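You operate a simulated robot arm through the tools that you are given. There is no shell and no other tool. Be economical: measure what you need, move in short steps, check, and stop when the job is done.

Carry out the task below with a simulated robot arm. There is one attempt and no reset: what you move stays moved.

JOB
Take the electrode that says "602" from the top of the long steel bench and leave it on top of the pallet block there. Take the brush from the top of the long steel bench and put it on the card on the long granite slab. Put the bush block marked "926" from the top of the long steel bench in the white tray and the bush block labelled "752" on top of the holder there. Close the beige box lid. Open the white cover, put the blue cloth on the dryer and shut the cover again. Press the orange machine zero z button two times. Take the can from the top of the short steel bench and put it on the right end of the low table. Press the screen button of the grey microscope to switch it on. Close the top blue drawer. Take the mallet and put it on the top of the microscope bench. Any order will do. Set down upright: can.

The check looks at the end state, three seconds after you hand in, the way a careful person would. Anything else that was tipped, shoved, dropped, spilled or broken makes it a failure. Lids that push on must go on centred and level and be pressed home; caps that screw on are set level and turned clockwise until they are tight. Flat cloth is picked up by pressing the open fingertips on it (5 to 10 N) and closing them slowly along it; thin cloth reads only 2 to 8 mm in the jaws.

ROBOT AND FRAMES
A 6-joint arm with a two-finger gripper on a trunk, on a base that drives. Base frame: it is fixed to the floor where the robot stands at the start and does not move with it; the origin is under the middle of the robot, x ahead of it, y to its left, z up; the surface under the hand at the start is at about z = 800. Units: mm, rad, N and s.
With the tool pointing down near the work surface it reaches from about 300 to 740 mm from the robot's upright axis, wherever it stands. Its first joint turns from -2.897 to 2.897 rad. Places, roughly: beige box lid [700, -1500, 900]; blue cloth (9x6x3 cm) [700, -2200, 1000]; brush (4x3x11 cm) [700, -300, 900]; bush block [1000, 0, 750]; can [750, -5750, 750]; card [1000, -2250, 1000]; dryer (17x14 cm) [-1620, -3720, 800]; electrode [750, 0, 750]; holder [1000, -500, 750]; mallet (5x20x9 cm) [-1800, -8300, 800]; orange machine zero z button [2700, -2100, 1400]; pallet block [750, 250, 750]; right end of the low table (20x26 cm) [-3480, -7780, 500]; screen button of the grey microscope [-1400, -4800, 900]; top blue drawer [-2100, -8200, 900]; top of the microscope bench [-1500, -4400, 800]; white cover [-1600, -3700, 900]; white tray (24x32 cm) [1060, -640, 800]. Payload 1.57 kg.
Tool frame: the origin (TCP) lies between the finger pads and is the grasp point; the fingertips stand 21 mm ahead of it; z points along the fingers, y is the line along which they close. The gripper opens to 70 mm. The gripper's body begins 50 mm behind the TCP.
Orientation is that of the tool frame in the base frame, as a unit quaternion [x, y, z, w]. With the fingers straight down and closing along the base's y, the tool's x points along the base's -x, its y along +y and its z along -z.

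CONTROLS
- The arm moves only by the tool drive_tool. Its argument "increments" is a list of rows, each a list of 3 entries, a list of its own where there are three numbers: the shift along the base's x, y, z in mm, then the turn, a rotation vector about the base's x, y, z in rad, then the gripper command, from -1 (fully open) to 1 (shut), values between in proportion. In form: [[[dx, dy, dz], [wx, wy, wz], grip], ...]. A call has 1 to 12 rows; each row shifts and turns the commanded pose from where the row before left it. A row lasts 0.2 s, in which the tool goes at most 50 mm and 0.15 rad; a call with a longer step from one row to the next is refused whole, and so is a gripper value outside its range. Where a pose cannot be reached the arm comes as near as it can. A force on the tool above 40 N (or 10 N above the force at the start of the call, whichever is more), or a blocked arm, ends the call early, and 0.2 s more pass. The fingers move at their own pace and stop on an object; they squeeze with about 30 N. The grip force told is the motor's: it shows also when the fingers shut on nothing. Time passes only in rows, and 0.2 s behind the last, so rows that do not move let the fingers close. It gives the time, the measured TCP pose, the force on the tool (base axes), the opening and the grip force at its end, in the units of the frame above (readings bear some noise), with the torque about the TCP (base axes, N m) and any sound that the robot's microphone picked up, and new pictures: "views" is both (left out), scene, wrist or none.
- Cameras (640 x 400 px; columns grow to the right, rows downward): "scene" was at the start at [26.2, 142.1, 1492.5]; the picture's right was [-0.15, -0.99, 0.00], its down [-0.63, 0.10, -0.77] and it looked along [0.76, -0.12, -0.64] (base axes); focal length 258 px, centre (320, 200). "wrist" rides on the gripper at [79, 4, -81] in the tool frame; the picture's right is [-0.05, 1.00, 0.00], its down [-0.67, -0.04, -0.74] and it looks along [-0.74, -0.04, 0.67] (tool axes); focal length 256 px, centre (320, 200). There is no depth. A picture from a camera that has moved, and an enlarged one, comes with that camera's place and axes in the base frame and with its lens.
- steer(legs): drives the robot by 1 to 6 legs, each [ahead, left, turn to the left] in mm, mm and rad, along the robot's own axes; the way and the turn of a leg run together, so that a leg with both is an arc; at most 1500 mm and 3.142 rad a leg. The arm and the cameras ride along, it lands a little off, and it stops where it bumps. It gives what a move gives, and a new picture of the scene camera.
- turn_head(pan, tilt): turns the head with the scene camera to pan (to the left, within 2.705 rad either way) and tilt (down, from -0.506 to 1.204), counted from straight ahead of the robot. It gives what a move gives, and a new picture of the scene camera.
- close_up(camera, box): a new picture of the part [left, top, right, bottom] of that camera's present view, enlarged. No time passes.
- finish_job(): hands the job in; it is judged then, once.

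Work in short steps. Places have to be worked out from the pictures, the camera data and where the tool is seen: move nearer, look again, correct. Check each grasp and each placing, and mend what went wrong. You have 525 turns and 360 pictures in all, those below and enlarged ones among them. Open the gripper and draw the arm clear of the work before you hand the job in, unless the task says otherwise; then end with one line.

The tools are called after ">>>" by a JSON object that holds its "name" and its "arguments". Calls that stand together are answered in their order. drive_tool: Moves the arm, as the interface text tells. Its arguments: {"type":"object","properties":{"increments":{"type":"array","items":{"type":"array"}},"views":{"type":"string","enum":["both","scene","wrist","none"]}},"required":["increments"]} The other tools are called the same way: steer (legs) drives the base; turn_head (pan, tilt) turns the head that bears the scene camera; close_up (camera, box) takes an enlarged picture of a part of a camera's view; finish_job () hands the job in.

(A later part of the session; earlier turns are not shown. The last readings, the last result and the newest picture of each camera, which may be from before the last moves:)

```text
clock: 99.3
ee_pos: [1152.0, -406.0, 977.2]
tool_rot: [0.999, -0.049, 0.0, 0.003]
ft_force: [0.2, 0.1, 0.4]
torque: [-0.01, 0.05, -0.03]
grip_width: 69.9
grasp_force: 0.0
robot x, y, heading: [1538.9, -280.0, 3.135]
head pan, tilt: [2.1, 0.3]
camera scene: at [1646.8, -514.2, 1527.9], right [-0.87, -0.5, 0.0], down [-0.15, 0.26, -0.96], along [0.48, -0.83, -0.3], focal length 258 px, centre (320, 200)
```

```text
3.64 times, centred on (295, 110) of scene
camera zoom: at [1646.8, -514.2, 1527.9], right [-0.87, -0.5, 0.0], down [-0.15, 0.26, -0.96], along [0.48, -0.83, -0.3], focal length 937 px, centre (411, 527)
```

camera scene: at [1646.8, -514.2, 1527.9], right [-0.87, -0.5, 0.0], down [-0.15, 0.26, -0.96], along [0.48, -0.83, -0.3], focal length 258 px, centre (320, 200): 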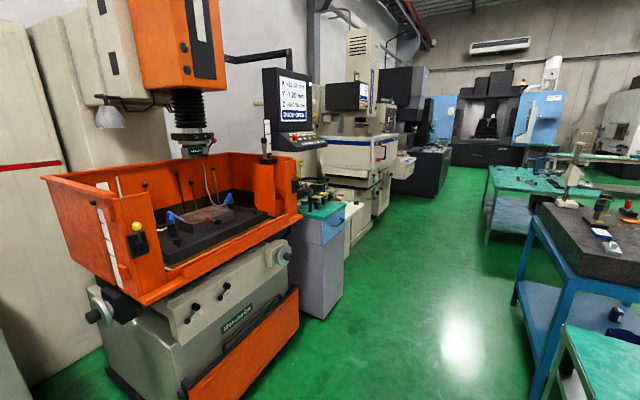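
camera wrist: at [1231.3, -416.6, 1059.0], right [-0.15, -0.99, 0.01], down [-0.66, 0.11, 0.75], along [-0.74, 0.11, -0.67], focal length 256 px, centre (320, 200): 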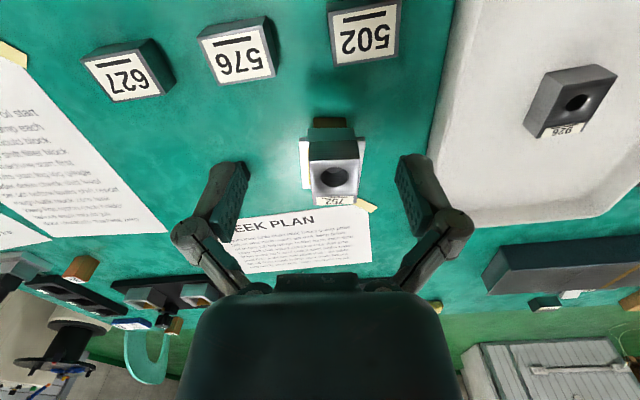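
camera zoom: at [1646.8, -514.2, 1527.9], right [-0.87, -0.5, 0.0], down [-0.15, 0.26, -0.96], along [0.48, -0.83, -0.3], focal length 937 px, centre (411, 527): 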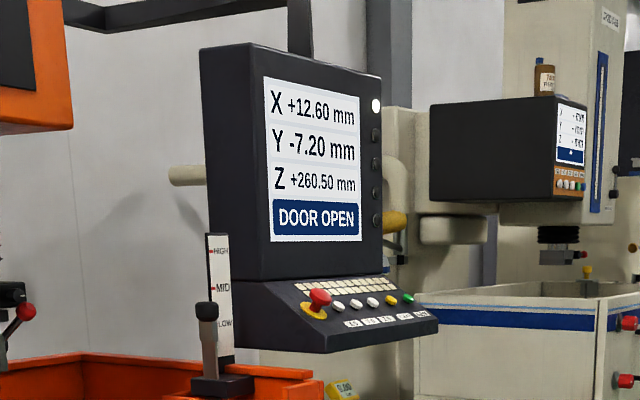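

The zero buttons are on the console below the display. I drive along the aisle to stand in front of it.

>>> {"name": "steer", "arguments": {"legs": [[-160, 0, 0], [0, 0, 1.571], [1450, 0, 0], [380, 0, 0], [0, 0, 1.571]]}}

>>> {"name": "turn_head", "arguments": {"pan": 0.0, "tilt": 0.25}}

```text
clock: 117.1
ee_pos: [2149.1, -1968.5, 978.9]
tool_rot: [0.034, 0.999, 0.004, 0.002]
ft_force: [0.0, -0.2, -0.3]
torque: [0.03, 0.03, 0.0]
grip_width: 69.8
grasp_force: 0.1
robot x, y, heading: [1763.1, -2107.2, 0.02]
head pan, tilt: [2.1, 0.3]
camera scene: at [1651.2, -1872.8, 1527.9], right [0.85, 0.53, 0.0], down [0.15, -0.25, -0.96], along [-0.5, 0.81, -0.3], focal length 258 px, centre (320, 200)
```

scene: 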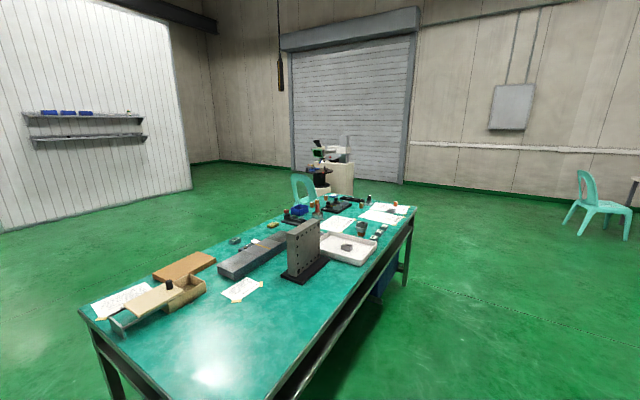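

```text
clock: 119.1
ee_pos: [2149.4, -1967.6, 977.8]
tool_rot: [0.035, 0.999, 0.003, 0.002]
ft_force: [0.3, -0.7, -0.2]
torque: [0.0, 0.01, 0.01]
grip_width: 70.0
grasp_force: 0.0
robot x, y, heading: [1762.4, -2109.6, 0.027]
head pan, tilt: [0.0, 0.25]
camera scene: at [1793.7, -1949.8, 1532.6], right [0.03, -1.0, 0.0], down [-0.25, -0.01, -0.97], along [0.97, 0.02, -0.25], focal length 258 px, centre (320, 200)
```

scene: 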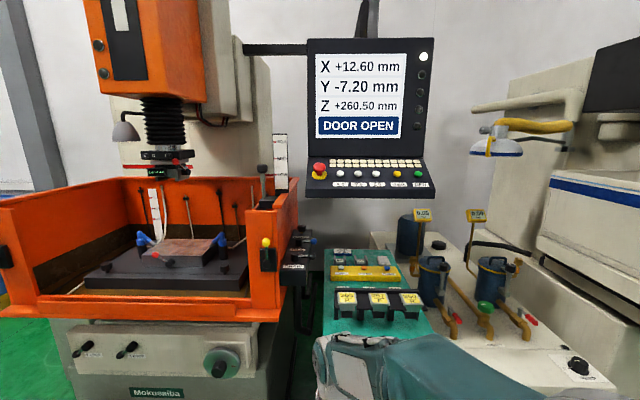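

>>> {"name": "close_up", "arguments": {"camera": "scene", "box": [300, 150, 440, 200]}}

```text
4.57 times, centred on (370, 175) of scene
camera zoom: at [1793.7, -1949.8, 1532.6], right [0.03, -1.0, 0.0], down [-0.25, -0.01, -0.97], along [0.97, 0.02, -0.25], focal length 1178 px, centre (91, 314)
```

zoom: 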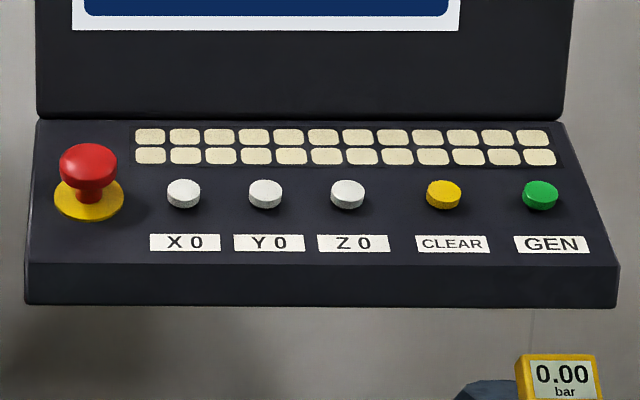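

The Z 0 button is found at about (2700, -2127, 1397) on a slanted console. I raise the arm first, before driving nearer.

>>> {"name": "drive_tool", "arguments": {"increments": [[[-5, -5, 40], [0, 0, 0], 1], [[-5, -5, 42], [0, 0, 0], 1], [[-5, -5, 42], [0, 0, 0], 1], [[-5, -5, 42], [0, 0, 0], 1], [[-5, -5, 42], [0, 0, 0], 1], [[-5, -5, 42], [0, 0, 0], 1], [[-5, -5, 42], [0, 0, 0], 1], [[-5, -5, 42], [0, 0, 0], 1], [[0, 0, 42], [0, 0, 0], 1], [[0, 0, 42], [0, 0, 0], 1], [[0, 0, 42], [0, 0, 0], 1]], "views": "none"}}

>>> {"name": "steer", "arguments": {"legs": [[400, 0, -0.02]]}}

```text
clock: 121.5
ee_pos: [2108.7, -2007.3, 1371.6]
tool_rot: [0.035, 0.999, 0.004, 0.003]
ft_force: [0.3, 0.5, 0.0]
torque: [-0.01, 0.06, -0.01]
grip_width: 0.0
grasp_force: 28.3
out of reach, approached as far as the arm can: row 10, 11
robot x, y, heading: [1761.8, -2109.5, 0.024]
head pan, tilt: [0.0, 0.25]
```

```text
clock: 124.0
ee_pos: [2488.8, -2028.2, 1373.3]
tool_rot: [0.057, 0.998, 0.007, 0.004]
ft_force: [0.9, 0.1, -0.9]
torque: [0.01, 0.08, -0.01]
grip_width: 0.0
grasp_force: 28.4
robot x, y, heading: [2141.9, -2111.1, -0.019]
head pan, tilt: [0.0, 0.25]
camera scene: at [2173.7, -1941.2, 1536.2], right [-0.02, -1.0, 0.01], down [-0.25, 0.0, -0.97], along [0.97, -0.02, -0.25], focal length 258 px, centre (320, 200)
```

scene: 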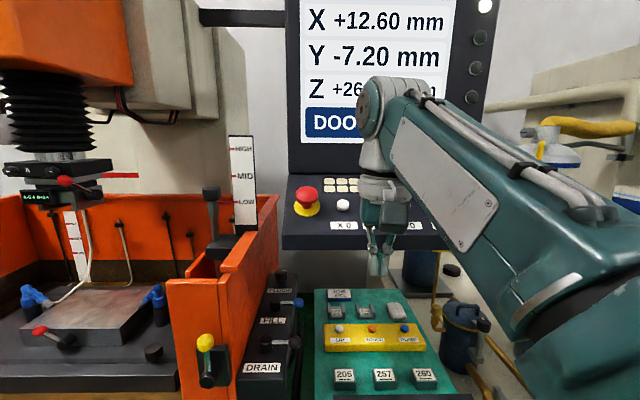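

Pointing straight down cannot reach that high, so I tilt the tool forward about 0.8 rad and line up in y with the Z 0 button, staying short of the console.

>>> {"name": "drive_tool", "arguments": {"increments": [[[-8, -5, 2], [0, -0.14, 0], 1], [[-8, -10, 5], [0, -0.14, 0], 1], [[-8, -15, 8], [0, -0.14, 0], 1], [[-5, -20, 10], [0, -0.14, 0], 1], [[0, -20, 10], [0, -0.14, 0], 1], [[0, -20, 12], [0, -0.1, 0], 1], [[0, 0, 0], [0, 0, 0], 1]], "views": "both"}}

```text
clock: 125.6
ee_pos: [2454.2, -2128.5, 1419.0]
tool_rot: [0.047, 0.918, 0.032, 0.393]
ft_force: [-0.1, -0.1, 0.7]
torque: [0.0, 0.04, -0.02]
grip_width: 0.0
grasp_force: 28.2
robot x, y, heading: [2137.0, -2112.5, -0.021]
head pan, tilt: [0.0, 0.25]
camera scene: at [2169.4, -1947.3, 1534.0], right [-0.02, -1.0, 0.01], down [-0.25, 0.0, -0.97], along [0.97, -0.02, -0.25], focal length 258 px, centre (320, 200)
camera wrist: at [2342.2, -2118.0, 1417.7], right [0.1, 0.99, 0.13], down [-0.08, -0.12, 0.99], along [0.99, -0.11, 0.07], focal length 256 px, centre (320, 200)
```

scene: 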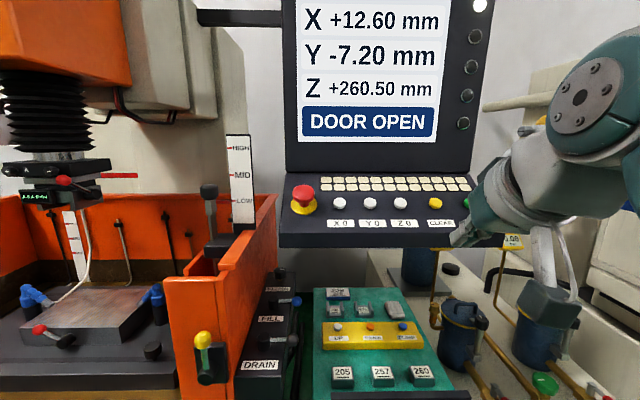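
wrist: 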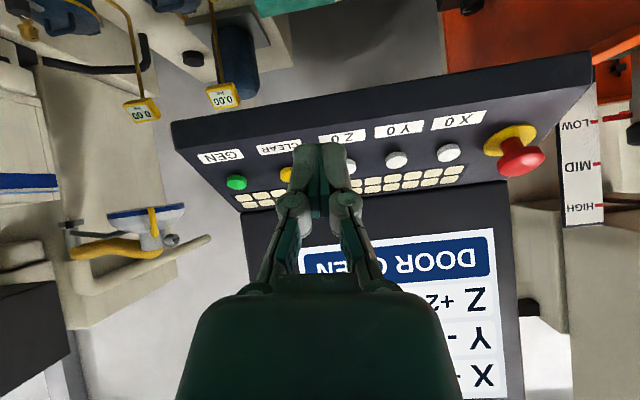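

Z 0 is triangulated at about (2652, -2112, 1405). I move to a pre-press point about 50 mm up-slope from it.

>>> {"name": "drive_tool", "arguments": {"increments": [[[20, 5, 15], [0, 0, 0], 1], [[30, 4, 12], [0, 0, 0], 1], [[30, 4, 8], [0, 0, 0], 1], [[30, 2, 5], [0, 0, 0], 1], [[25, 1, 0], [0, 0, 0], 1], [[0, 0, 0], [0, 0, 0], 1]], "views": "both"}}

>>> {"name": "close_up", "arguments": {"camera": "scene", "box": [320, 140, 480, 240]}}

```text
clock: 127.0
ee_pos: [2590.2, -2114.2, 1459.6]
tool_rot: [0.048, 0.918, 0.031, 0.392]
ft_force: [0.2, -0.3, 0.5]
torque: [-0.01, -0.02, -0.03]
grip_width: 0.0
grasp_force: 28.8
robot x, y, heading: [2136.0, -2111.5, -0.024]
head pan, tilt: [0.0, 0.25]
camera scene: at [2170.1, -1946.7, 1534.0], right [-0.02, -1.0, 0.01], down [-0.25, 0.0, -0.97], along [0.97, -0.02, -0.25], focal length 258 px, centre (320, 200)
camera wrist: at [2477.6, -2101.8, 1457.4], right [0.1, 0.99, 0.13], down [-0.08, -0.12, 0.99], along [0.99, -0.11, 0.07], focal length 256 px, centre (320, 200)
```

scene: 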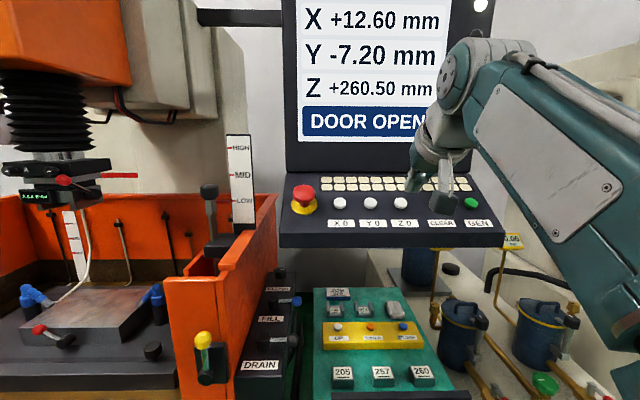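
wrist: 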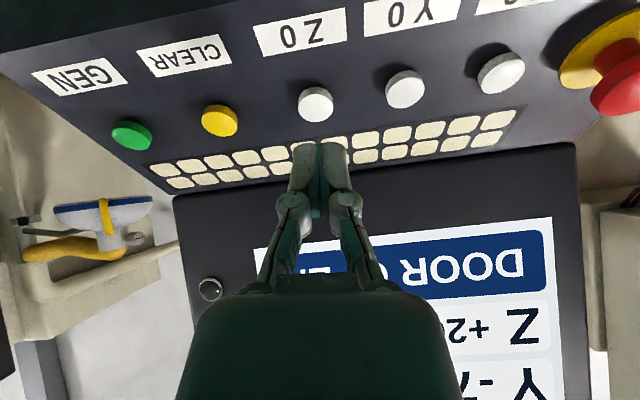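

```text
4.00 times, centred on (400, 190) of scene
camera zoom: at [2170.1, -1946.7, 1534.0], right [-0.02, -1.0, 0.01], down [-0.25, 0.0, -0.97], along [0.97, -0.02, -0.25], focal length 1031 px, centre (0, 240)
```

zoom: 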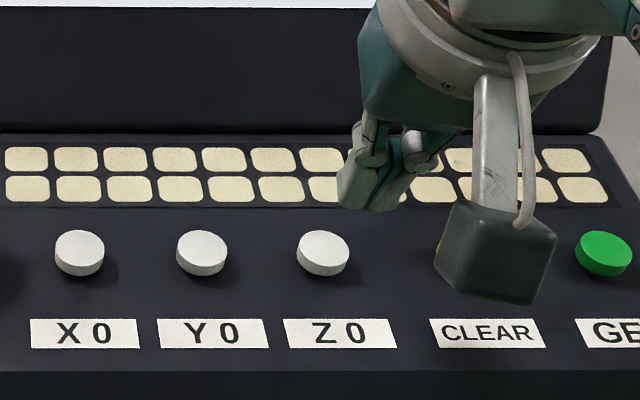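

Refined: button at (2661, -2117, 1402). I approach along the tool axis, stopping about 12 mm short.

>>> {"name": "drive_tool", "arguments": {"increments": [[[10, -4, 0], [0, 0, 0], 1], [[15, 0, -12], [0, 0, 0], 1], [[13, 0, -13], [0, 0, 0], 1], [[9, 0, -10], [0, 0, 0], 1], [[0, 0, 0], [0, 0, 0], 1]], "views": "both"}}

>>> {"name": "close_up", "arguments": {"camera": "scene", "box": [320, 140, 480, 240]}}

```text
clock: 128.2
ee_pos: [2639.1, -2119.0, 1422.1]
tool_rot: [0.048, 0.918, 0.031, 0.393]
ft_force: [0.2, 0.4, 0.1]
torque: [0.01, -0.01, -0.01]
grip_width: 0.1
grasp_force: 28.9
robot x, y, heading: [2136.2, -2110.8, -0.017]
head pan, tilt: [0.0, 0.25]
camera scene: at [2170.2, -1946.7, 1534.0], right [-0.02, -1.0, 0.01], down [-0.25, 0.0, -0.97], along [0.97, -0.02, -0.25], focal length 258 px, centre (320, 200)
camera wrist: at [2526.1, -2108.2, 1422.2], right [0.1, 0.99, 0.13], down [-0.08, -0.12, 0.99], along [0.99, -0.11, 0.07], focal length 256 px, centre (320, 200)
```

scene: 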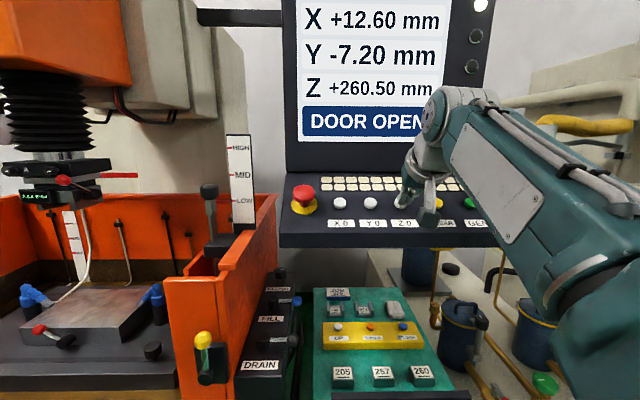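
wrist: 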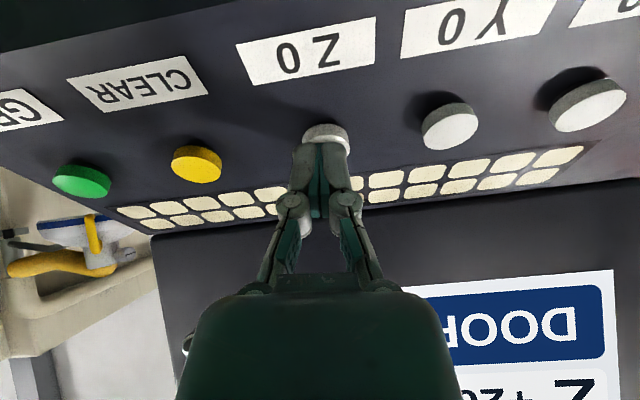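

```text
4.00 times, centred on (400, 190) of scene
camera zoom: at [2170.2, -1946.7, 1534.0], right [-0.02, -1.0, 0.01], down [-0.25, 0.0, -0.97], along [0.97, -0.02, -0.25], focal length 1031 px, centre (0, 240)
```

zoom: 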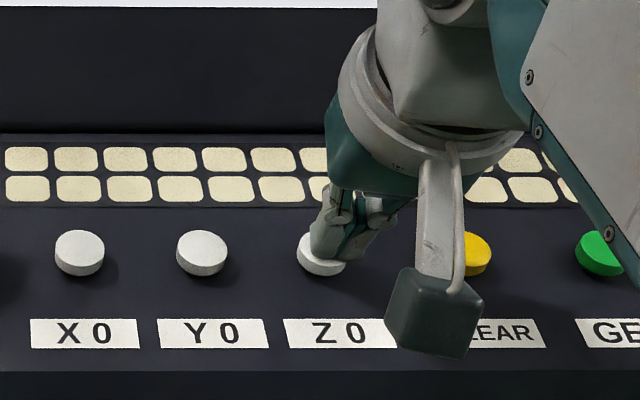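

The fingertips are right at the button. I press in small steps and watch force and sound.

>>> {"name": "drive_tool", "arguments": {"increments": [[[2, 1, -2], [0, 0, 0], 1], [[2, 0, -2], [0, 0, 0], 1], [[2, 0, -2], [0, 0, 0], 1], [[2, 0, -2], [0, 0, 0], 1]], "views": "none"}}

```text
clock: 129.2
ee_pos: [2644.3, -2118.3, 1418.2]
tool_rot: [0.049, 0.917, 0.03, 0.395]
ft_force: [-25.1, -0.9, 14.3]
torque: [-0.04, 0.3, -0.01]
grip_width: 5.9
grasp_force: 29.2
robot x, y, heading: [2135.8, -2110.1, -0.023]
head pan, tilt: [0.0, 0.25]
heard: click
```

A click. I back off to let it spring back and look at the display.

>>> {"name": "drive_tool", "arguments": {"increments": [[[-6, 0, 6], [0, 0, 0], 1], [[-6, 0, 6], [0, 0, 0], 1], [[0, 0, 0], [0, 0, 0], 1]], "views": "none"}}

>>> {"name": "close_up", "arguments": {"camera": "scene", "box": [280, 0, 500, 250]}}

```text
clock: 130.0
ee_pos: [2633.3, -2116.3, 1426.3]
tool_rot: [0.049, 0.918, 0.031, 0.392]
ft_force: [0.6, -0.3, 0.4]
torque: [0.01, -0.02, -0.02]
grip_width: 0.0
grasp_force: 27.8
robot x, y, heading: [2138.5, -2110.2, -0.019]
head pan, tilt: [0.0, 0.25]
```

```text
1.60 times, centred on (390, 125) of scene
camera zoom: at [2170.2, -1946.6, 1534.0], right [-0.02, -1.0, 0.01], down [-0.25, 0.0, -0.97], along [0.97, -0.02, -0.25], focal length 412 px, centre (208, 320)
```

zoom: 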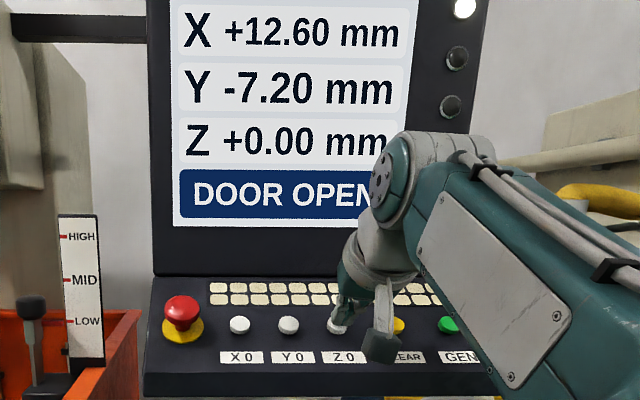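

The display reads Z +0.00, so one press counted. I press a second time.

>>> {"name": "drive_tool", "arguments": {"increments": [[[4, -1, -3], [0, 0, 0], 1], [[4, 0, -3], [0, 0, 0], 1], [[4, 0, -4], [0, 0, 0], 1], [[2, 0, -2], [0, 0, 0], 1], [[2, 0, -2], [0, 0, 0], 1]], "views": "none"}}

>>> {"name": "drive_tool", "arguments": {"increments": [[[-8, 0, 8], [0, 0, 0], 1], [[-15, 0, 15], [0, 0, 0], 1], [[-30, 0, 20], [0, 0, 0], 1], [[-40, 0, 0], [0, 0, 0], 1], [[-40, 0, 0], [0, 0, 0], 1]], "views": "scene"}}

```text
clock: 131.2
ee_pos: [2644.5, -2129.6, 1418.3]
tool_rot: [0.05, 0.915, 0.034, 0.399]
ft_force: [-8.6, 5.1, 21.3]
torque: [0.2, -0.07, 0.09]
grip_width: 0.1
grasp_force: 28.5
robot x, y, heading: [2128.8, -2108.3, -0.02]
head pan, tilt: [0.0, 0.25]
heard: click
stopped in row 5: the force on the tool passed its limit at 43 N (the readings are from after the stop); the commanded pose is now the measured one
```

```text
clock: 132.4
ee_pos: [2514.7, -2125.4, 1457.9]
tool_rot: [0.05, 0.917, 0.033, 0.394]
ft_force: [0.8, 0.1, 0.6]
torque: [0.01, 0.0, -0.01]
grip_width: 0.1
grasp_force: 28.8
robot x, y, heading: [2134.5, -2114.4, -0.013]
head pan, tilt: [0.0, 0.25]
camera scene: at [2168.9, -1949.6, 1533.7], right [-0.02, -1.0, 0.0], down [-0.25, 0.0, -0.97], along [0.97, -0.02, -0.25], focal length 258 px, centre (320, 200)
```

scene: 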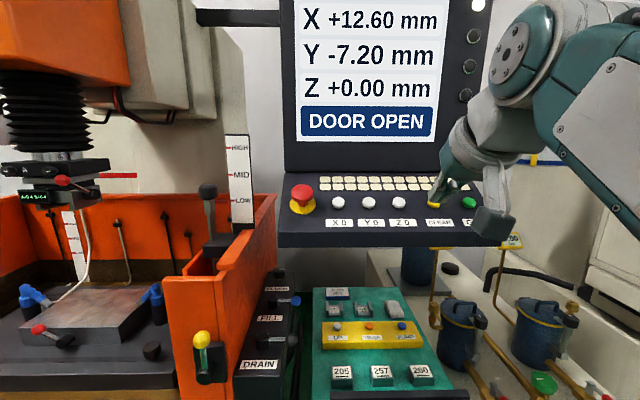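

Two clicks in all. I restore the tool to point down while retracting.

>>> {"name": "drive_tool", "arguments": {"increments": [[[-20, 5, 0], [0, 0.13, 0], -1], [[-20, 5, 0], [0, 0.13, 0], -1], [[-20, 5, -10], [0, 0.13, 0], -1], [[-10, 5, -20], [0, 0.13, 0], -1], [[0, 0, -30], [0, 0.13, 0], -1], [[0, 0, -40], [0, 0.15, 0.08], -1], [[0, 0, -40], [0, 0, 0], -1], [[0, 0, -40], [0, 0, 0], -1]], "views": "none"}}

>>> {"name": "steer", "arguments": {"legs": [[-380, 0, 0], [0, 0, -1.571]]}}

>>> {"name": "turn_head", "arguments": {"pan": -0.6, "tilt": 0.5}}

```text
refused: row 6 steps farther than a row can; nothing moved
```

```text
clock: 138.7
ee_pos: [1734.1, -2485.7, 1455.8]
tool_rot: [0.684, 0.613, -0.255, 0.302]
ft_force: [-0.1, 1.1, 0.7]
torque: [0.0, 0.01, -0.01]
grip_width: 0.3
grasp_force: 28.2
robot x, y, heading: [1751.0, -2101.7, -1.593]
head pan, tilt: [0.0, 0.25]
camera scene: at [1906.8, -2137.9, 1532.7], right [-1.0, 0.02, 0.0], down [0.0, 0.25, -0.97], along [-0.02, -0.97, -0.25], focal length 258 px, centre (320, 200)
```

scene: 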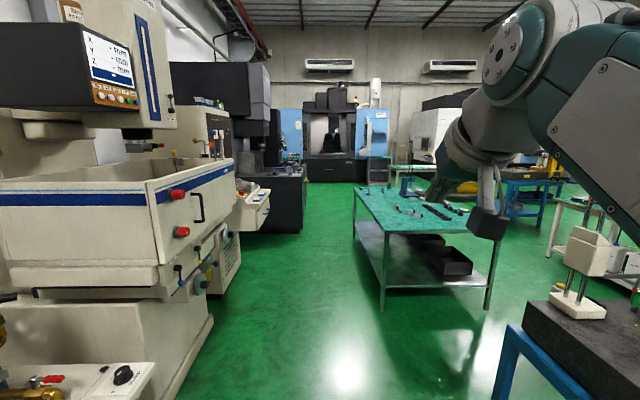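

```text
clock: 139.7
ee_pos: [1734.6, -2485.2, 1455.5]
tool_rot: [0.684, 0.613, -0.255, 0.303]
ft_force: [-0.3, 0.3, -0.3]
torque: [0.01, -0.01, 0.02]
grip_width: 0.0
grasp_force: 28.7
robot x, y, heading: [1749.5, -2098.1, -1.6]
head pan, tilt: [-0.6, 0.499]
camera scene: at [1855.8, -2118.5, 1509.6], right [-0.81, 0.58, 0.0], down [0.28, 0.39, -0.88], along [-0.51, -0.71, -0.48], focal length 258 px, centre (320, 200)
```

scene: 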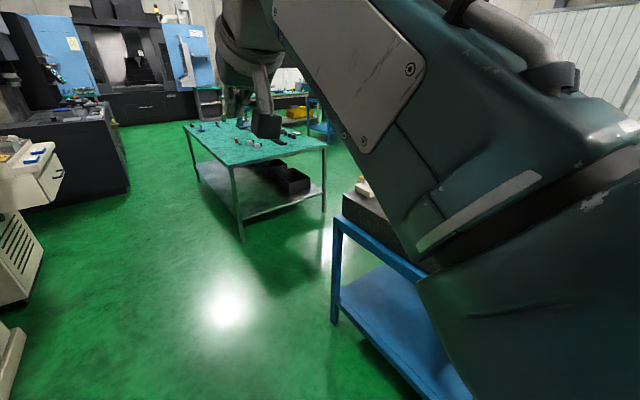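

I straighten the tool now (tilt about base x) and lower it a bit.

>>> {"name": "drive_tool", "arguments": {"increments": [[[0, 15, -5], [0.135, 0, 0], -1], [[0, 15, -10], [0.135, 0, 0], -1], [[0, 10, -15], [0.135, 0, 0], -1], [[0, 5, -25], [0.135, 0, 0], -1], [[0, 0, -35], [0.135, 0, 0], -1], [[0, 0, -40], [0.13, 0, 0], -1], [[0, 0, -40], [0, 0, 0], -1], [[0, 0, -45], [0, 0, 0], -1], [[0, 0, -45], [0, 0, 0], -1]], "views": "none"}}

>>> {"name": "turn_head", "arguments": {"pan": -1.5, "tilt": 0.6}}

```text
clock: 141.7
ee_pos: [1735.4, -2441.7, 1195.3]
tool_rot: [0.748, 0.664, 0.005, 0.009]
ft_force: [-0.5, -0.2, -0.1]
torque: [0.01, -0.02, -0.03]
grip_width: 69.8
grasp_force: 0.0
robot x, y, heading: [1754.5, -2100.9, -1.593]
head pan, tilt: [-0.6, 0.499]
```

```text
clock: 142.8
ee_pos: [1736.5, -2441.9, 1195.6]
tool_rot: [0.748, 0.664, 0.005, 0.009]
ft_force: [0.5, -0.4, -0.7]
torque: [-0.03, 0.02, 0.03]
grip_width: 70.1
grasp_force: 0.0
robot x, y, heading: [1749.9, -2102.4, -1.596]
head pan, tilt: [-1.499, 0.6]
camera scene: at [1820.5, -2049.1, 1500.6], right [-0.05, 1.0, 0.0], down [0.56, 0.03, -0.83], along [-0.82, -0.04, -0.56], focal length 258 px, centre (320, 200)
```

scene: 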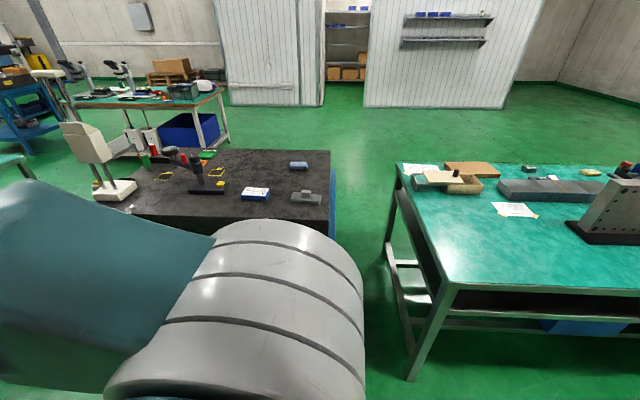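

The slab is well in view. I zoom in on it.

>>> {"name": "close_up", "arguments": {"camera": "scene", "box": [120, 140, 340, 215]}}

>>> {"name": "close_up", "arguments": {"camera": "scene", "box": [380, 140, 560, 240]}}

```text
2.91 times, centred on (230, 178) of scene
camera zoom: at [1820.5, -2049.1, 1500.6], right [-0.05, 1.0, 0.0], down [0.56, 0.03, -0.83], along [-0.82, -0.04, -0.56], focal length 750 px, centre (582, 266)
```

zoom: 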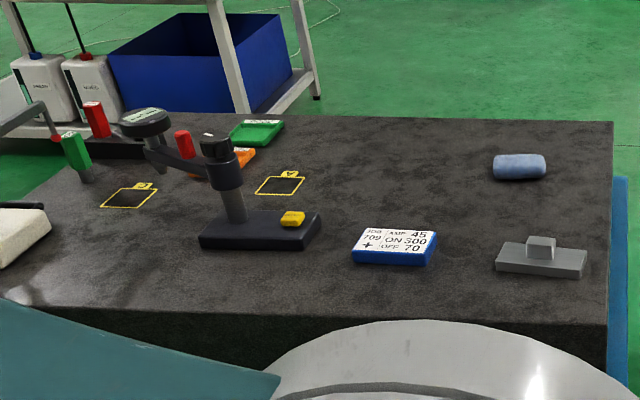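

```text
3.56 times, centred on (470, 190) of scene
camera zoom: at [1820.5, -2049.1, 1500.6], right [-0.05, 1.0, 0.0], down [0.56, 0.03, -0.83], along [-0.82, -0.04, -0.56], focal length 917 px, centre (-213, 236)
```

zoom: 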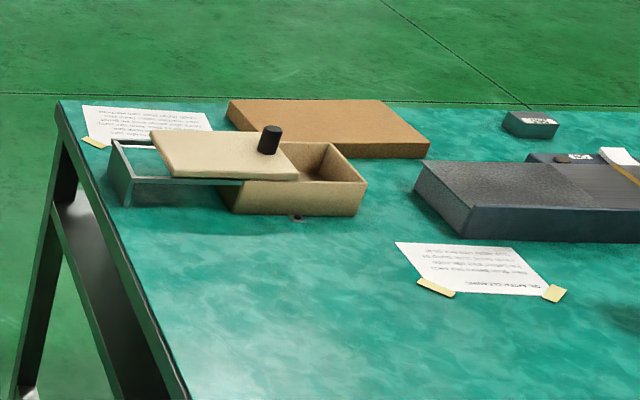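

The card is the white job card (1032, -2330); the cloth is the blue roll (800, -2192); the box lid slides along rails. I drive through the gap beyond the slab to the front side.

>>> {"name": "steer", "arguments": {"legs": [[0, 0, 0.025], [1480, 0, 0], [0, 0, -1.571]]}}

>>> {"name": "turn_head", "arguments": {"pan": 0.0, "tilt": 0.6}}

```text
clock: 154.3
ee_pos: [1409.3, -3559.9, 1196.8]
tool_rot: [0.999, -0.047, -0.003, 0.01]
ft_force: [0.3, 1.0, -0.2]
torque: [-0.04, 0.0, 0.0]
grip_width: 69.9
grasp_force: 0.0
robot x, y, heading: [1750.3, -3571.4, -3.14]
head pan, tilt: [-1.499, 0.6]
camera scene: at [1803.8, -3634.3, 1500.5], right [1.0, 0.07, 0.0], down [0.04, -0.56, -0.83], along [-0.06, 0.82, -0.56], focal length 258 px, centre (320, 200)
```

scene: 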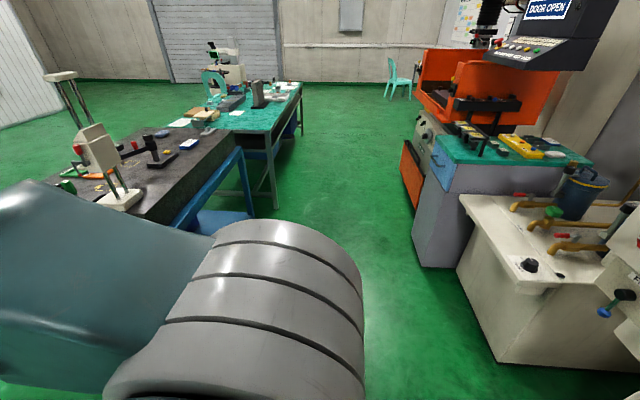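

```text
clock: 155.9
ee_pos: [1409.1, -3560.1, 1195.5]
tool_rot: [0.999, -0.047, -0.003, 0.011]
ft_force: [0.5, 0.1, 0.1]
torque: [0.02, -0.02, -0.04]
grip_width: 69.9
grasp_force: 0.1
robot x, y, heading: [1751.5, -3565.7, -3.141]
head pan, tilt: [0.0, 0.6]
camera scene: at [1722.0, -3722.6, 1500.4], right [0.0, 1.0, 0.0], down [0.57, 0.0, -0.82], along [-0.82, 0.0, -0.57], focal length 258 px, centre (320, 200)
```

scene: 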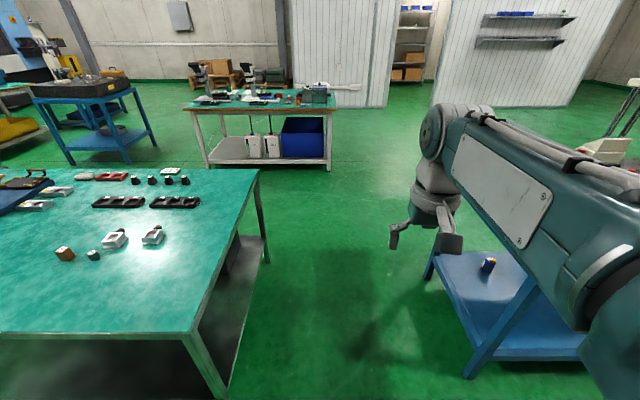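

The way is clear. I go ahead to the front side and turn north toward the box.

>>> {"name": "steer", "arguments": {"legs": [[1500, 0, 0], [300, 0, 0], [0, 0, -1.571], [1500, 0, 0], [600, 0, 0], [0, 0, -1.571]]}}

>>> {"name": "turn_head", "arguments": {"pan": -0.1, "tilt": 0.6}}

```text
clock: 182.7
ee_pos: [260.2, -1461.7, 1196.3]
tool_rot: [0.053, 0.999, 0.011, 0.002]
ft_force: [0.4, 0.6, -0.4]
torque: [0.0, 0.0, 0.0]
grip_width: 70.0
grasp_force: 0.1
robot x, y, heading: [-81.1, -1450.3, -0.003]
head pan, tilt: [0.0, 0.6]
camera scene: at [-50.9, -1294.3, 1500.4], right [-0.01, -1.0, 0.0], down [-0.57, 0.0, -0.82], along [0.82, -0.01, -0.57], focal length 258 px, centre (320, 200)
```

scene: 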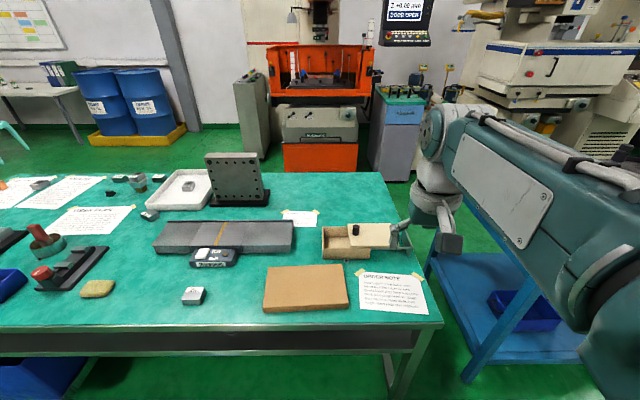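

```text
clock: 183.4
ee_pos: [259.0, -1460.8, 1196.8]
tool_rot: [0.052, 0.999, 0.01, 0.003]
ft_force: [-0.8, -0.1, -0.4]
torque: [0.03, -0.03, 0.0]
grip_width: 69.9
grasp_force: 0.1
robot x, y, heading: [-81.9, -1452.1, -0.004]
head pan, tilt: [-0.099, 0.6]
camera scene: at [-51.4, -1303.0, 1500.4], right [-0.11, -0.99, 0.0], down [-0.56, 0.06, -0.82], along [0.82, -0.09, -0.57], focal length 258 px, centre (320, 200)
```

scene: 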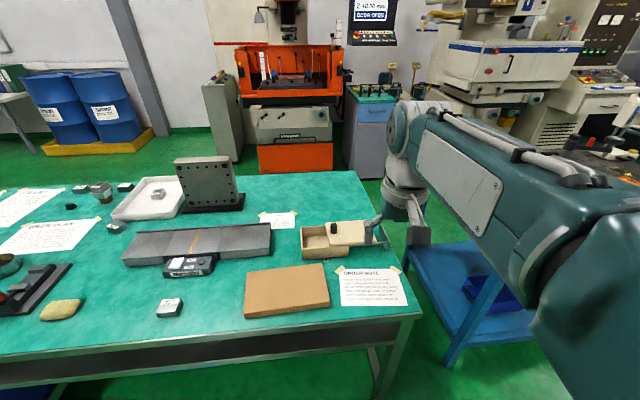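

I move ahead about 100 mm and bring the hand over toward the box.

>>> {"name": "steer", "arguments": {"legs": [[100, 0, 0]]}}

>>> {"name": "drive_tool", "arguments": {"increments": [[[20, 3, -40], [0, 0, 0], -1], [[20, 3, -40], [0, 0, 0], -1], [[20, 3, -40], [0, 0, 0], -1], [[20, 3, -40], [0, 0, 0], -1], [[20, 3, -30], [0, 0, 0], -1], [[20, 0, 0], [0, 0, 0], -1]], "views": "both"}}

>>> {"name": "close_up", "arguments": {"camera": "scene", "box": [300, 200, 460, 300]}}

```text
clock: 184.5
ee_pos: [357.8, -1462.0, 1196.8]
tool_rot: [0.052, 0.999, 0.01, 0.003]
ft_force: [1.3, -0.3, 0.4]
torque: [-0.04, 0.03, 0.0]
grip_width: 69.8
grasp_force: 0.1
robot x, y, heading: [16.8, -1449.2, -0.005]
head pan, tilt: [-0.099, 0.6]
camera scene: at [46.8, -1303.7, 1500.4], right [-0.11, -0.99, 0.0], down [-0.56, 0.06, -0.82], along [0.82, -0.09, -0.57], focal length 258 px, centre (320, 200)
```

scene: 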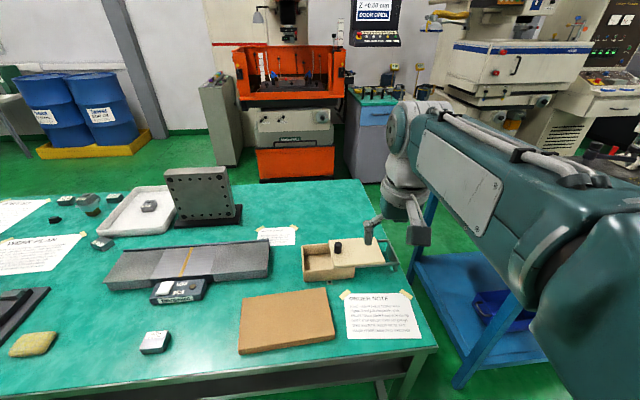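

```text
clock: 185.9
ee_pos: [477.4, -1447.5, 1004.6]
tool_rot: [0.053, 0.999, 0.009, 0.002]
ft_force: [-0.3, -0.3, 0.2]
torque: [0.01, 0.0, -0.04]
grip_width: 70.0
grasp_force: 0.1
robot x, y, heading: [14.5, -1452.0, -0.008]
head pan, tilt: [-0.099, 0.6]
camera scene: at [47.7, -1303.7, 1500.4], right [-0.11, -0.99, 0.0], down [-0.56, 0.06, -0.82], along [0.82, -0.09, -0.57], focal length 258 px, centre (320, 200)
camera wrist: at [399.5, -1437.2, 1085.7], right [0.16, 0.99, 0.02], down [0.65, -0.12, 0.75], along [0.74, -0.1, -0.66], focal length 256 px, centre (320, 200)
```

scene: 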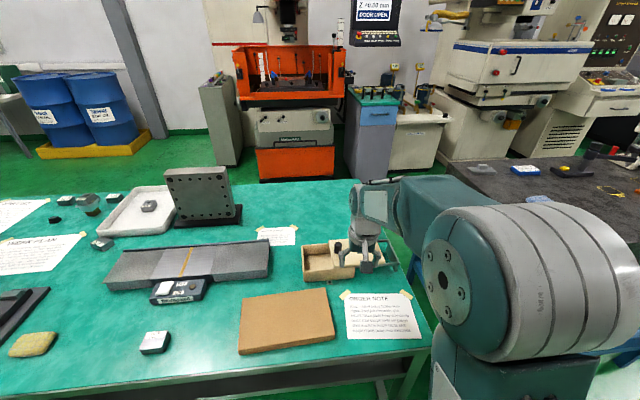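
wrist: 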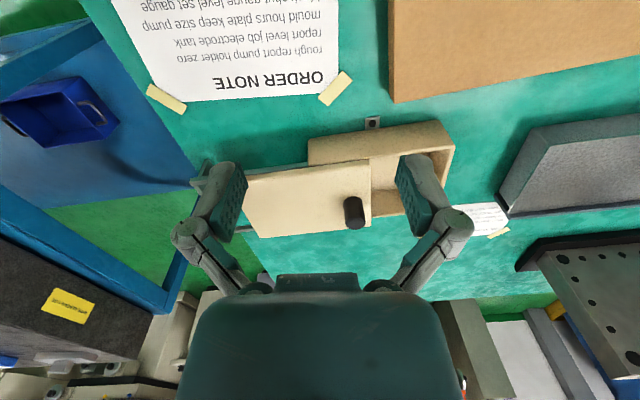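

```text
4.00 times, centred on (380, 250) of scene
camera zoom: at [47.7, -1303.7, 1500.4], right [-0.11, -0.99, 0.0], down [-0.56, 0.06, -0.82], along [0.82, -0.09, -0.57], focal length 1031 px, centre (80, 0)
```

zoom: 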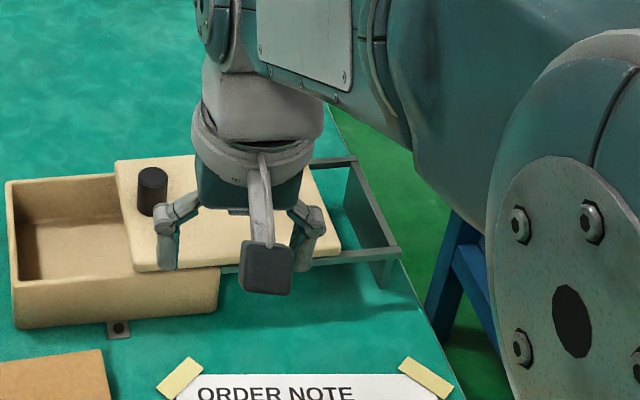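

The lid must slide about 95 mm in +y. I enlarge the wrist view to locate the knob.

>>> {"name": "close_up", "arguments": {"camera": "wrist", "box": [230, 110, 470, 260]}}

```text
2.67 times, centred on (350, 185) of wrist
camera zoom: at [399.5, -1437.2, 1085.7], right [0.16, 0.99, 0.02], down [0.65, -0.12, 0.75], along [0.74, -0.1, -0.66], focal length 683 px, centre (240, 240)
```

zoom: 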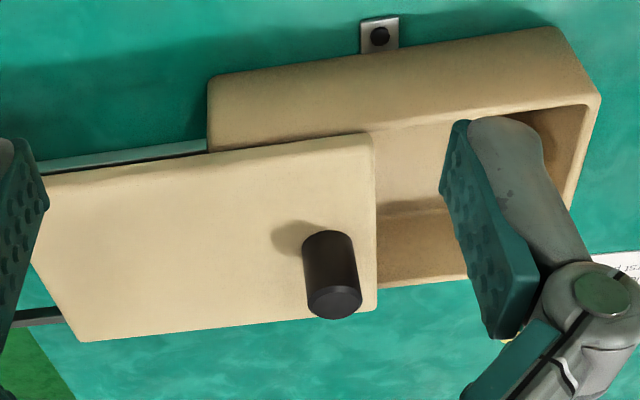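

Knob is at about (667, -1431), top z 894, lid top 857. I go above it with the gripper at about 45 mm.

>>> {"name": "drive_tool", "arguments": {"increments": [[[40, 4, 0], [0, 0, 0], -0.29], [[45, 4, 0], [0, 0, 0], -0.29], [[45, 4, -5], [0, 0, 0], -0.29], [[40, 3, -20], [0, 0, 0], -0.29], [[20, 2, -30], [0, 0, 0], -0.29], [[0, 0, 0], [0, 0, 0], -0.29]], "views": "wrist"}}

>>> {"name": "close_up", "arguments": {"camera": "scene", "box": [280, 200, 440, 300]}}

```text
clock: 187.3
ee_pos: [668.4, -1429.3, 951.2]
tool_rot: [0.053, 0.999, 0.01, 0.004]
ft_force: [-0.3, 0.0, -0.4]
torque: [-0.02, -0.02, 0.03]
grip_width: 44.9
grasp_force: 0.1
robot x, y, heading: [15.4, -1448.5, -0.006]
head pan, tilt: [-0.099, 0.6]
camera wrist: at [589.9, -1419.5, 1031.1], right [0.16, 0.99, 0.02], down [0.65, -0.12, 0.75], along [0.74, -0.1, -0.66], focal length 256 px, centre (320, 200)
```

wrist: 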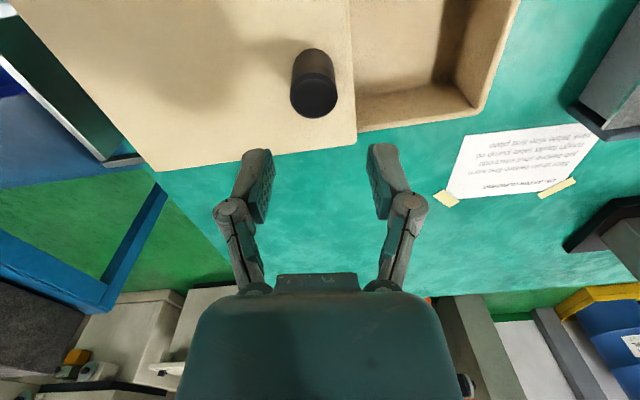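

```text
4.00 times, centred on (360, 250) of scene
camera zoom: at [48.8, -1303.6, 1500.4], right [-0.11, -0.99, 0.0], down [-0.56, 0.06, -0.82], along [0.82, -0.09, -0.57], focal length 1031 px, centre (160, 0)
```

zoom: 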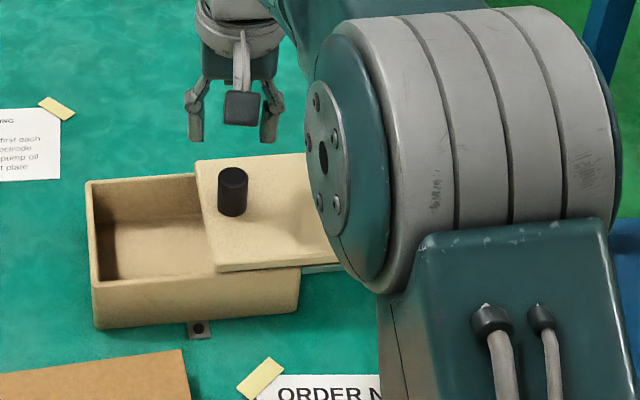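

Refined knob centre: (658, -1430). I shift back 10 mm and lower astride the knob.

>>> {"name": "drive_tool", "arguments": {"increments": [[[-10, -1, -15], [0, 0, 0], -0.29], [[0, 0, -20], [0, 0, 0], -0.29], [[0, 0, -18], [0, 0, 0], -0.29], [[0, 0, 0], [0, 0, 0], -0.29]], "views": "wrist"}}

>>> {"name": "close_up", "arguments": {"camera": "scene", "box": [280, 200, 440, 300]}}

```text
clock: 188.3
ee_pos: [657.0, -1431.3, 897.8]
tool_rot: [0.052, 0.999, 0.01, 0.003]
ft_force: [0.7, 0.4, 0.6]
torque: [-0.02, 0.0, 0.04]
grip_width: 45.0
grasp_force: 0.0
robot x, y, heading: [17.3, -1450.3, -0.004]
head pan, tilt: [-0.099, 0.6]
camera wrist: at [578.6, -1420.6, 978.3], right [0.16, 0.99, 0.02], down [0.65, -0.12, 0.75], along [0.74, -0.1, -0.66], focal length 256 px, centre (320, 200)
```

wrist: 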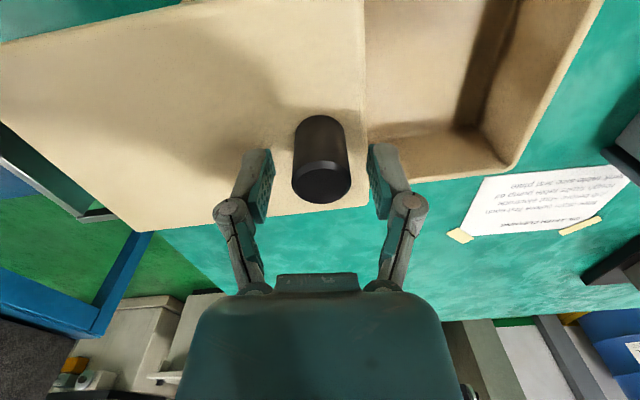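

```text
4.00 times, centred on (360, 250) of scene
camera zoom: at [48.6, -1303.6, 1500.4], right [-0.11, -0.99, 0.0], down [-0.56, 0.06, -0.82], along [0.82, -0.09, -0.57], focal length 1031 px, centre (160, 0)
```

zoom: 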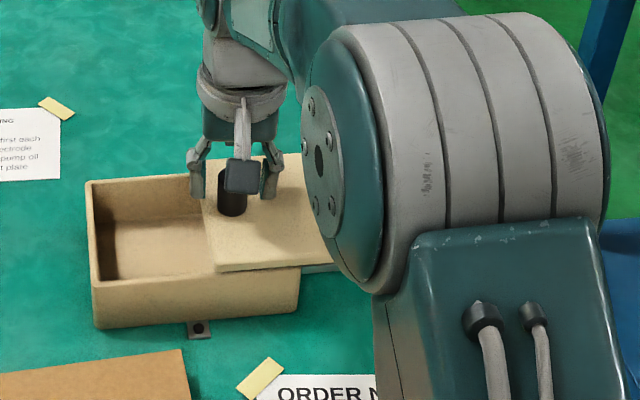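

The knob is between the fingers. I lower a bit, grip it lightly, and slide +y.

>>> {"name": "drive_tool", "arguments": {"increments": [[[0, 0, -8], [0, 0, 0], -0.1], [[0, 4, 0], [0, 0, 0], 0.1], [[0, 10, 0], [0, 0, 0], 0.15], [[0, 12, 0], [0, 0, 0], 0.15], [[0, 12, 0], [0, 0, 0], 0.15], [[0, 12, 0], [0, 0, 0], 0.15], [[0, 12, 0], [0, 0, 0], 0.15]], "views": "scene"}}

>>> {"name": "close_up", "arguments": {"camera": "scene", "box": [280, 200, 440, 300]}}

```text
clock: 189.9
ee_pos: [658.0, -1369.3, 890.1]
tool_rot: [0.053, 0.999, 0.01, 0.003]
ft_force: [0.6, -1.6, -0.2]
torque: [-0.02, -0.03, -0.02]
grip_width: 30.9
grasp_force: 0.4
robot x, y, heading: [16.9, -1449.8, -0.007]
head pan, tilt: [-0.099, 0.6]
camera scene: at [48.6, -1303.3, 1500.4], right [-0.11, -0.99, 0.0], down [-0.56, 0.06, -0.82], along [0.82, -0.09, -0.57], focal length 258 px, centre (320, 200)
```

scene: 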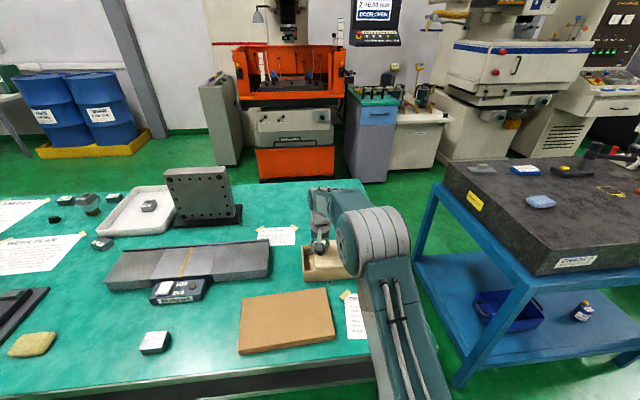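

```text
4.00 times, centred on (360, 250) of scene
camera zoom: at [48.6, -1303.3, 1500.4], right [-0.11, -0.99, 0.0], down [-0.56, 0.06, -0.82], along [0.82, -0.09, -0.57], focal length 1031 px, centre (160, 0)
```

zoom: 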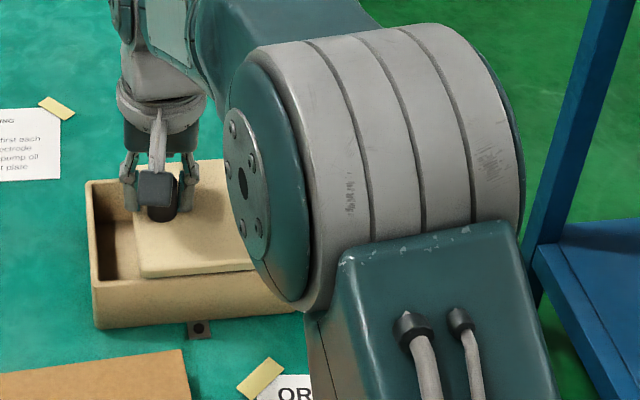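

It slides easily; about 35-40 mm remain. I continue until it stops.

>>> {"name": "drive_tool", "arguments": {"increments": [[[0, 8, 0], [0, 0, 0], 0.15], [[0, 8, 0], [0, 0, 0], 0.15], [[0, 6, 0], [0, 0, 0], 0.15], [[0, 5, 0], [0, 0, 0], 0.15], [[0, 4, 0], [0, 0, 0], 0.15], [[0, 4, 0], [0, 0, 0], 0.15], [[0, 3, 0], [0, 0, 0], 0.15]], "views": "none"}}

>>> {"name": "close_up", "arguments": {"camera": "scene", "box": [280, 200, 440, 300]}}

```text
clock: 191.5
ee_pos: [658.4, -1332.4, 891.5]
tool_rot: [0.053, 0.999, 0.012, 0.004]
ft_force: [4.1, -1.2, 7.5]
torque: [-0.2, -0.03, 0.11]
grip_width: 31.4
grasp_force: 0.8
robot x, y, heading: [17.9, -1449.9, -0.007]
head pan, tilt: [-0.099, 0.6]
```

```text
4.00 times, centred on (360, 250) of scene
camera zoom: at [48.4, -1303.4, 1500.4], right [-0.11, -0.99, 0.0], down [-0.56, 0.06, -0.82], along [0.82, -0.09, -0.57], focal length 1031 px, centre (160, 0)
```

zoom: 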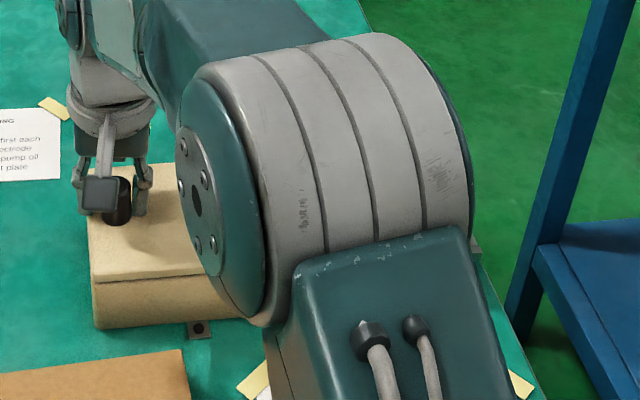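

Almost or fully closed. I push a little further to meet the stop.

>>> {"name": "drive_tool", "arguments": {"increments": [[[0, 2, 0], [0, 0, 0], 0.15], [[0, 2, 0], [0, 0, 0], 0.15], [[0, 2, 0], [0, 0, 0], 0.15]], "views": "none"}}

```text
clock: 192.3
ee_pos: [658.2, -1327.4, 889.5]
tool_rot: [0.053, 0.999, 0.01, 0.002]
ft_force: [4.7, -11.8, 5.3]
torque: [-0.32, -0.08, 0.16]
grip_width: 38.0
grasp_force: 6.5
robot x, y, heading: [19.7, -1450.4, -0.012]
head pan, tilt: [-0.099, 0.6]
```

The stop is reached (12 N, finger pushed back). I open, rise and check the lid.

>>> {"name": "drive_tool", "arguments": {"increments": [[[0, -5, 0], [0, 0, 0], -0.3], [[0, 0, 10], [0, 0, 0], -0.3], [[0, 0, 30], [0, 0, 0], -0.3], [[0, 0, 40], [0, 0, 0], -0.3], [[-40, 0, 25], [0, 0, 0], -1], [[-45, 0, 0], [0, 0, 0], -1], [[-45, 0, 0], [0, 0, 0], -1]], "views": "wrist"}}

>>> {"name": "close_up", "arguments": {"camera": "scene", "box": [280, 200, 440, 300]}}

```text
clock: 193.9
ee_pos: [524.9, -1332.5, 993.1]
tool_rot: [0.053, 0.999, 0.011, 0.001]
ft_force: [-0.2, 0.3, -1.0]
torque: [0.0, 0.03, -0.01]
grip_width: 70.1
grasp_force: 0.1
robot x, y, heading: [19.3, -1453.9, -0.007]
head pan, tilt: [-0.099, 0.6]
camera wrist: at [447.5, -1321.6, 1074.9], right [0.16, 0.99, 0.02], down [0.65, -0.12, 0.75], along [0.74, -0.1, -0.66], focal length 256 px, centre (320, 200)
```

wrist: 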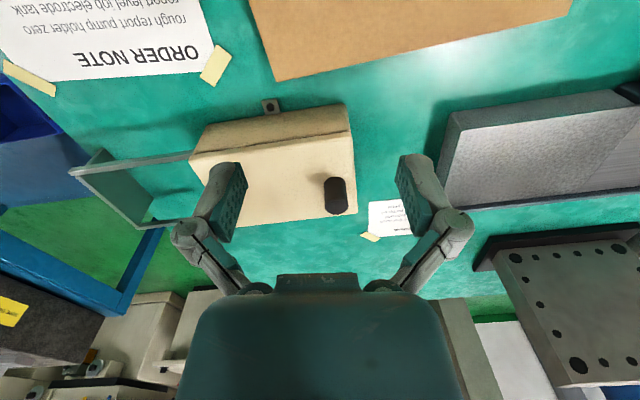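

```text
4.00 times, centred on (360, 250) of scene
camera zoom: at [47.9, -1303.2, 1500.4], right [-0.11, -0.99, 0.0], down [-0.56, 0.06, -0.82], along [0.82, -0.09, -0.57], focal length 1031 px, centre (160, 0)
```

zoom: 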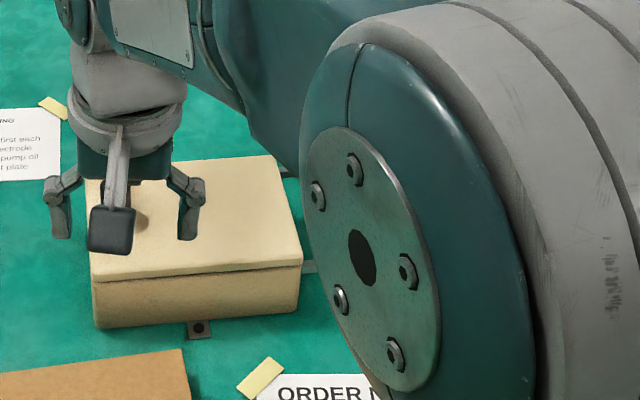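

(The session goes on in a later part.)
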